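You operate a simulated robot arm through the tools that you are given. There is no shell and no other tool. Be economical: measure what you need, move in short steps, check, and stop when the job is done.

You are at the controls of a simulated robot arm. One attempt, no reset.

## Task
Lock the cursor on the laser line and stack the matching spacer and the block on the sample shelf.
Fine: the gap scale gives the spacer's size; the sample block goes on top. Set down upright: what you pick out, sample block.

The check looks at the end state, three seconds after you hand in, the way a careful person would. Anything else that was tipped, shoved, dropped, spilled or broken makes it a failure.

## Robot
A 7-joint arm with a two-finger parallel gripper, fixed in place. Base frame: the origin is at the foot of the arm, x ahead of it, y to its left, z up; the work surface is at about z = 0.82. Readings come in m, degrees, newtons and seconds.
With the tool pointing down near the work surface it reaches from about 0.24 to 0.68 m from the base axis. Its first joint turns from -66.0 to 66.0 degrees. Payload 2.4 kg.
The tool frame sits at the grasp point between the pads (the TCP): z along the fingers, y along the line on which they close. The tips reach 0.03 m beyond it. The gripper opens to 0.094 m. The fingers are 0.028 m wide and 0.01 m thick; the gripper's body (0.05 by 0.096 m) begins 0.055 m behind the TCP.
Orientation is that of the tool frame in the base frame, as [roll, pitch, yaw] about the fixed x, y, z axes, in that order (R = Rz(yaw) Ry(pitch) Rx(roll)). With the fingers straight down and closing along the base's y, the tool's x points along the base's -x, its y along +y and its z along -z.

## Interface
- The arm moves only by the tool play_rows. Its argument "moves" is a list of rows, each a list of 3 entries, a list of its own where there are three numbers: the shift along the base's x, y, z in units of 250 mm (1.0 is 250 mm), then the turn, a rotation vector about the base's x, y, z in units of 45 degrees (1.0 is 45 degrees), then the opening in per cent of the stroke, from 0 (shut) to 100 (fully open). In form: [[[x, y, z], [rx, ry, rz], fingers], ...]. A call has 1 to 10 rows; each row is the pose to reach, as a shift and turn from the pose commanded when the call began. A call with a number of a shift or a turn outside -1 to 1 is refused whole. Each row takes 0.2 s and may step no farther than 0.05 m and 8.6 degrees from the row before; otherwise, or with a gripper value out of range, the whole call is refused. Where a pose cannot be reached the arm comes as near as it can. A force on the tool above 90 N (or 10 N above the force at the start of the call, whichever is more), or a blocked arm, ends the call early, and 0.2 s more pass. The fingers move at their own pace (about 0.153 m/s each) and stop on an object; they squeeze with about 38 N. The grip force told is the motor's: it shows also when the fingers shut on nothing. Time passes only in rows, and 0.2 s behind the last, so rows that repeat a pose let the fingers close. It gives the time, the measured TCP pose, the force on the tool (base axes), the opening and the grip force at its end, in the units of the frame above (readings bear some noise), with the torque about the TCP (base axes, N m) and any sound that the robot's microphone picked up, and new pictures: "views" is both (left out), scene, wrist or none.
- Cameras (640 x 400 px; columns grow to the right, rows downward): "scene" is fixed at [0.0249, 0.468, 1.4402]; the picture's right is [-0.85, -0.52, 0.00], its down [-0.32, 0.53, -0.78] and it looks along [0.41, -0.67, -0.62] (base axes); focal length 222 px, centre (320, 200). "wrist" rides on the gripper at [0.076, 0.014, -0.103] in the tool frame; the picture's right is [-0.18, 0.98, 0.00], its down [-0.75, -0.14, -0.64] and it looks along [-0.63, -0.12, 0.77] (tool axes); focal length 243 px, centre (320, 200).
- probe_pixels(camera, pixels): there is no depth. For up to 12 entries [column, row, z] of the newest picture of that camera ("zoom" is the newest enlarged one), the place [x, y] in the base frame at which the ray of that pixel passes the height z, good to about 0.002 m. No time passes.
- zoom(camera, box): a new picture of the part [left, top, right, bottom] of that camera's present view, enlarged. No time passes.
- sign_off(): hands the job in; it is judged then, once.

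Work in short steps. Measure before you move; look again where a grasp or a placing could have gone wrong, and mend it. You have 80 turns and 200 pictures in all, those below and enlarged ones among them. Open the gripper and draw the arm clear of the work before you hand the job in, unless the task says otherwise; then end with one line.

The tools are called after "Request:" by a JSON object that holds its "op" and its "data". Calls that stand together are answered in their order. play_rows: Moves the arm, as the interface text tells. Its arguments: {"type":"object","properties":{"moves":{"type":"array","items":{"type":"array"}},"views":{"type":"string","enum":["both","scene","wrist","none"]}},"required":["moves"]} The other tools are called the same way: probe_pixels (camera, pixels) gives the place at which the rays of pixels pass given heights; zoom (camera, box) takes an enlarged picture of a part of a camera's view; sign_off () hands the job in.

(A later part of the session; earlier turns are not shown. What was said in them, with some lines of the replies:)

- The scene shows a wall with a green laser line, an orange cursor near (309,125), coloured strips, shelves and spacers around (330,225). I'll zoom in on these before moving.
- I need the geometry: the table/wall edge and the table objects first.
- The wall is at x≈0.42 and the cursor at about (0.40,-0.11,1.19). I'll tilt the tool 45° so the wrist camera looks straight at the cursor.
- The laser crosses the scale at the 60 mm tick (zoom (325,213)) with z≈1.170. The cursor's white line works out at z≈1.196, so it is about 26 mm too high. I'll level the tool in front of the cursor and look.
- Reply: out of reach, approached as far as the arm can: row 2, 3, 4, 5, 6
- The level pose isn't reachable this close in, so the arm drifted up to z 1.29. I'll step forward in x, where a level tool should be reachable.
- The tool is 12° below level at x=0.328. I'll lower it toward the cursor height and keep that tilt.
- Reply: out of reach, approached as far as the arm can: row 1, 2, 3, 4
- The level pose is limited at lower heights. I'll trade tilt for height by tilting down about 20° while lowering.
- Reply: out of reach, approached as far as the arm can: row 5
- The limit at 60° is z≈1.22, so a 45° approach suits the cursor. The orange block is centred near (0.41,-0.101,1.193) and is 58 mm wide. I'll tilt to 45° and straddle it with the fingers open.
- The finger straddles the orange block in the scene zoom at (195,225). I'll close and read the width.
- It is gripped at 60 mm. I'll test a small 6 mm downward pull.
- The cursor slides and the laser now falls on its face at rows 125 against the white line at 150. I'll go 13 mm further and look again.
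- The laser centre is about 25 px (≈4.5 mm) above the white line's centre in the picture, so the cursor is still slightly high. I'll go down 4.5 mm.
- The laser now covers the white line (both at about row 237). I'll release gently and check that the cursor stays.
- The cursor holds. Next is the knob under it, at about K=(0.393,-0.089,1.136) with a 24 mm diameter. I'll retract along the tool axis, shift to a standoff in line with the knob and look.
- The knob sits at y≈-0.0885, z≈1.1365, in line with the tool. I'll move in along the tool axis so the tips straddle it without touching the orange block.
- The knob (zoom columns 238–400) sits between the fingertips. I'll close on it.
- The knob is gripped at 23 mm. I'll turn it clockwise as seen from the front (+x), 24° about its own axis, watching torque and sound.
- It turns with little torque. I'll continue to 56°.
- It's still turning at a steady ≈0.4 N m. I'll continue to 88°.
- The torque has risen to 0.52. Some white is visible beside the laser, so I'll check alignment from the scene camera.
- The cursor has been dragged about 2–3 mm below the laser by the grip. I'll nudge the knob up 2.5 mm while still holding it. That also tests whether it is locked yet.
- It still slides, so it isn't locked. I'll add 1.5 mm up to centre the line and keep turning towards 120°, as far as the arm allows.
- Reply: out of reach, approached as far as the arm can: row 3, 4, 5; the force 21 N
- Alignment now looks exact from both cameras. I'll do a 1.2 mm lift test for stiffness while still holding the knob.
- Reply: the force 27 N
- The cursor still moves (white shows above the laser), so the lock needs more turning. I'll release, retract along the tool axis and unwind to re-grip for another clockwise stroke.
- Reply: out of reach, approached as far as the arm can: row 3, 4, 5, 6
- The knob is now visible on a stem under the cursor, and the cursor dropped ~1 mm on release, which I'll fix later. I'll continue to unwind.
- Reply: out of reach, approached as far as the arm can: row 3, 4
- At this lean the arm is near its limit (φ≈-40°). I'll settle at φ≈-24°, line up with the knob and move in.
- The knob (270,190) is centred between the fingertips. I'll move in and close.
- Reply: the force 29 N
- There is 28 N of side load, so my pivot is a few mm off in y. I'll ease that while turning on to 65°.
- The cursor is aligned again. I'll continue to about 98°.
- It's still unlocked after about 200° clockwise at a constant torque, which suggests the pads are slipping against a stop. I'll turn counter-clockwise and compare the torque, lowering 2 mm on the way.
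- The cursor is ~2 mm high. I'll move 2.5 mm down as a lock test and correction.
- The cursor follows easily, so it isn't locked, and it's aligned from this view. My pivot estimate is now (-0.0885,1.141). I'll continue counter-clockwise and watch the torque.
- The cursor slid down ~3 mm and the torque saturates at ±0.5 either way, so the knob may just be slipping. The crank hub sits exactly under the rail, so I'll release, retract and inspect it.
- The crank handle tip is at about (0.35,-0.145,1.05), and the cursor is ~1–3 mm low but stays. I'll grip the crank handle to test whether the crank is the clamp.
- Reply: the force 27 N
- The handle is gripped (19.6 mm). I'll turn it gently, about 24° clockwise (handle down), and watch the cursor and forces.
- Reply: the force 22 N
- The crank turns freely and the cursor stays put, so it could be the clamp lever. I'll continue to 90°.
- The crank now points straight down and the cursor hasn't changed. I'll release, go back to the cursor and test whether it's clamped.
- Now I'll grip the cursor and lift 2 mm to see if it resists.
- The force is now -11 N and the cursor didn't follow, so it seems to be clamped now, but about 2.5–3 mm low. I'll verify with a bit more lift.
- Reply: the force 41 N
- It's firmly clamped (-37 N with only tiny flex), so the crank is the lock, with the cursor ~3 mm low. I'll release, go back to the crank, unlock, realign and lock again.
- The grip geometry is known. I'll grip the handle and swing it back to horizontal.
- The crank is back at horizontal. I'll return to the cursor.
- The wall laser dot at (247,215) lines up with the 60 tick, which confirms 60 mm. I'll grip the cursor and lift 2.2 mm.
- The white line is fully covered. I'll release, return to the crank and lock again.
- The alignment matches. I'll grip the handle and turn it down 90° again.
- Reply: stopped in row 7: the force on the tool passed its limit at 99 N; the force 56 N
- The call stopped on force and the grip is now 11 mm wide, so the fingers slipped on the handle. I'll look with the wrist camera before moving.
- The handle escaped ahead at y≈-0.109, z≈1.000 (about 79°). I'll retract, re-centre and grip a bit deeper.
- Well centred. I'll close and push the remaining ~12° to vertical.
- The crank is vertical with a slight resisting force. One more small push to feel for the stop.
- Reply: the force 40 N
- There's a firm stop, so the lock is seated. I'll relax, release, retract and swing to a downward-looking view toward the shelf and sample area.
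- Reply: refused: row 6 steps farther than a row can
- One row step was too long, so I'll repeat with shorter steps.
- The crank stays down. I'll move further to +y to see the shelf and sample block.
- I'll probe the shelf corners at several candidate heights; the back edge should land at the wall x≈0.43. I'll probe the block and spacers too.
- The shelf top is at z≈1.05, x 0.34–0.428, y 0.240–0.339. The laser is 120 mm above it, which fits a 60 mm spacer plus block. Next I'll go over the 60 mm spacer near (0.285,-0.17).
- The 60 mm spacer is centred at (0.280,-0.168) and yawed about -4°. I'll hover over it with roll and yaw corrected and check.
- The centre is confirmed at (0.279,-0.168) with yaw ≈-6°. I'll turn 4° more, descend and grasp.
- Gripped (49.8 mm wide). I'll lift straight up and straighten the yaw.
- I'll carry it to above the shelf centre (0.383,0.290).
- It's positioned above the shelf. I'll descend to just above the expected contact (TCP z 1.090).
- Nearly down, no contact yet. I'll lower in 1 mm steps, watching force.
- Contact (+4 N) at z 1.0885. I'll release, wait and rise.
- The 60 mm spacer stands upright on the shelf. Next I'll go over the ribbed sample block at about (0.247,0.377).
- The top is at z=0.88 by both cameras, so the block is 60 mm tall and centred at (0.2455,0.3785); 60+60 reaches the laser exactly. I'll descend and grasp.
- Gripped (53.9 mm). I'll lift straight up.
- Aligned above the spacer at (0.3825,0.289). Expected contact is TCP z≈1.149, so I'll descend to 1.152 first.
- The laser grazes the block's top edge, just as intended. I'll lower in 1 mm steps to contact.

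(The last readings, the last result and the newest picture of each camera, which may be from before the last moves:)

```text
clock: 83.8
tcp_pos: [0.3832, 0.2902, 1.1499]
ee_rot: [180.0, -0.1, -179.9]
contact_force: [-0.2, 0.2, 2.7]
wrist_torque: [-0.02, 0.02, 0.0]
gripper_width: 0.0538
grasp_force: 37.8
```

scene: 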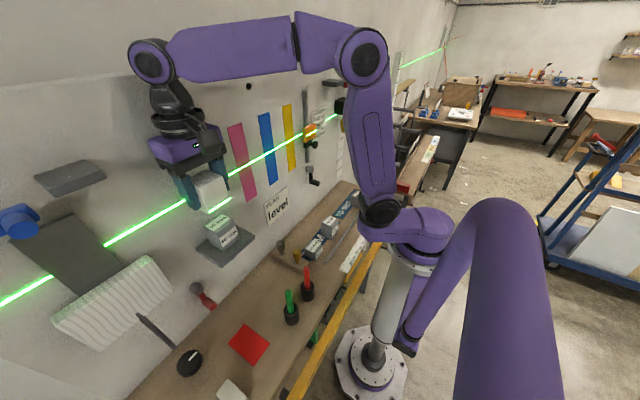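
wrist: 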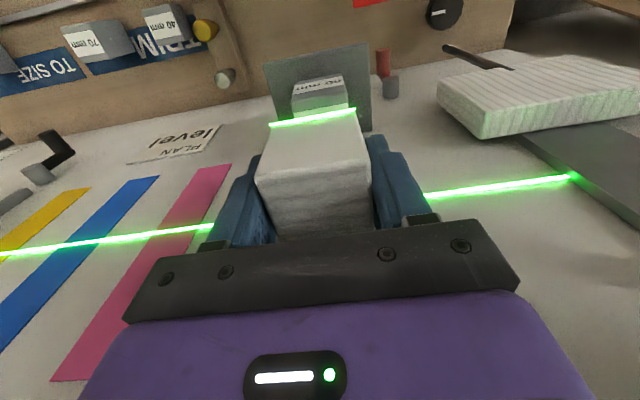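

Light contact (+2.7 N). A touch more, then I'll release and rise straight up.

Request:
{"op": "play_rows", "data": {"moves": [[[0, 0, -0.003], [0, 0, 0], 30], [[0, 0, -0.003], [0, 0, 0], 75], [[0, 0, -0.003], [0, 0, 0], 80], [[0, 0, 0.1], [0, 0, 0], 80], [[0, 0, 0.28], [0, 0, 0], 80], [[0, 0, 0.44], [0, 0, 0], 80], [[-0.15, -0.05, 0.48], [0, 0, 0], 80], [[-0.33, -0.1, 0.48], [0, 0, 0], 80], [[-0.45, -0.2, 0.48], [0, 0, 0], 80], [[-0.45, -0.38, 0.48], [0, 0, 0], 80]]}}

Request:
{"op": "zoom", "data": {"camera": "scene", "box": [184, 170, 264, 270]}}

Request:
{"op": "zoom", "data": {"camera": "scene", "box": [290, 110, 354, 190]}}

Request:
{"op": "zoom", "data": {"camera": "scene", "box": [294, 115, 326, 145]}}

```text
clock: 86.0
tcp_pos: [0.2705, 0.1948, 1.2693]
ee_rot: [-179.9, -0.1, -179.9]
contact_force: [-0.7, 0.4, 0.1]
wrist_torque: [0.02, 0.01, 0.02]
gripper_width: 0.0754
grasp_force: 0.1
```

scene: 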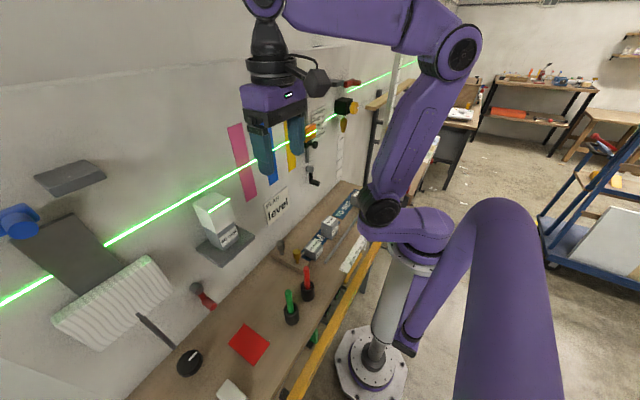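
wrist: 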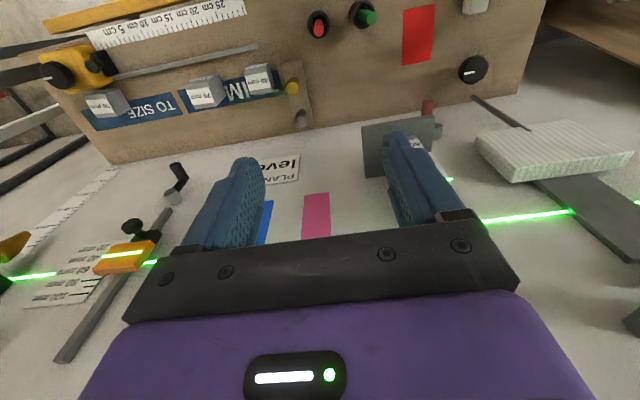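

```text
4.00 times, centred on (224, 220) of scene
```

zoom: 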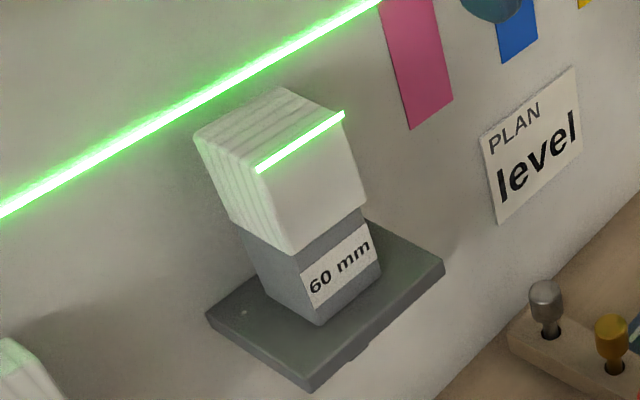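

```text
5.00 times, centred on (322, 150) of scene
```

zoom: 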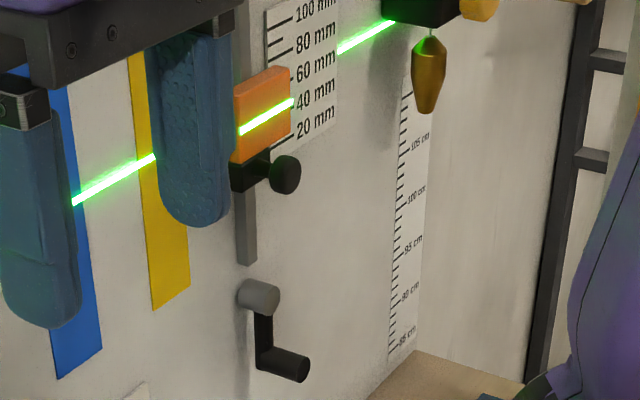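

```text
13.33 times, centred on (310, 130) of scene
```

zoom: 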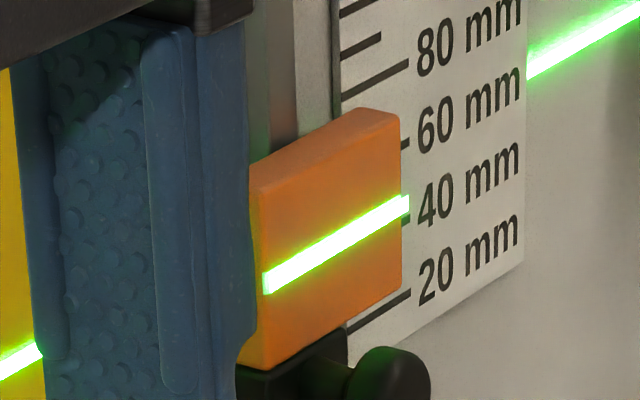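

The stack stands upright with the block's top on the laser line, the crank is at its stop, the cursor is on the line and the arm is clear. Handing in.

Request:
{"op": "sign_off", "data": {}}

```text
The job is handed in.
```

I handed the job in. The cursor is set on the laser line and locked with the crank. The scale reads 60 mm, so I put the 60 mm spacer upright on the sample shelf with the sample block on top, and the block's top edge sits at the laser line. I checked that the crank clamps the cursor the first time I locked it. After realigning I turned it to its stop again but did not repeat that check.
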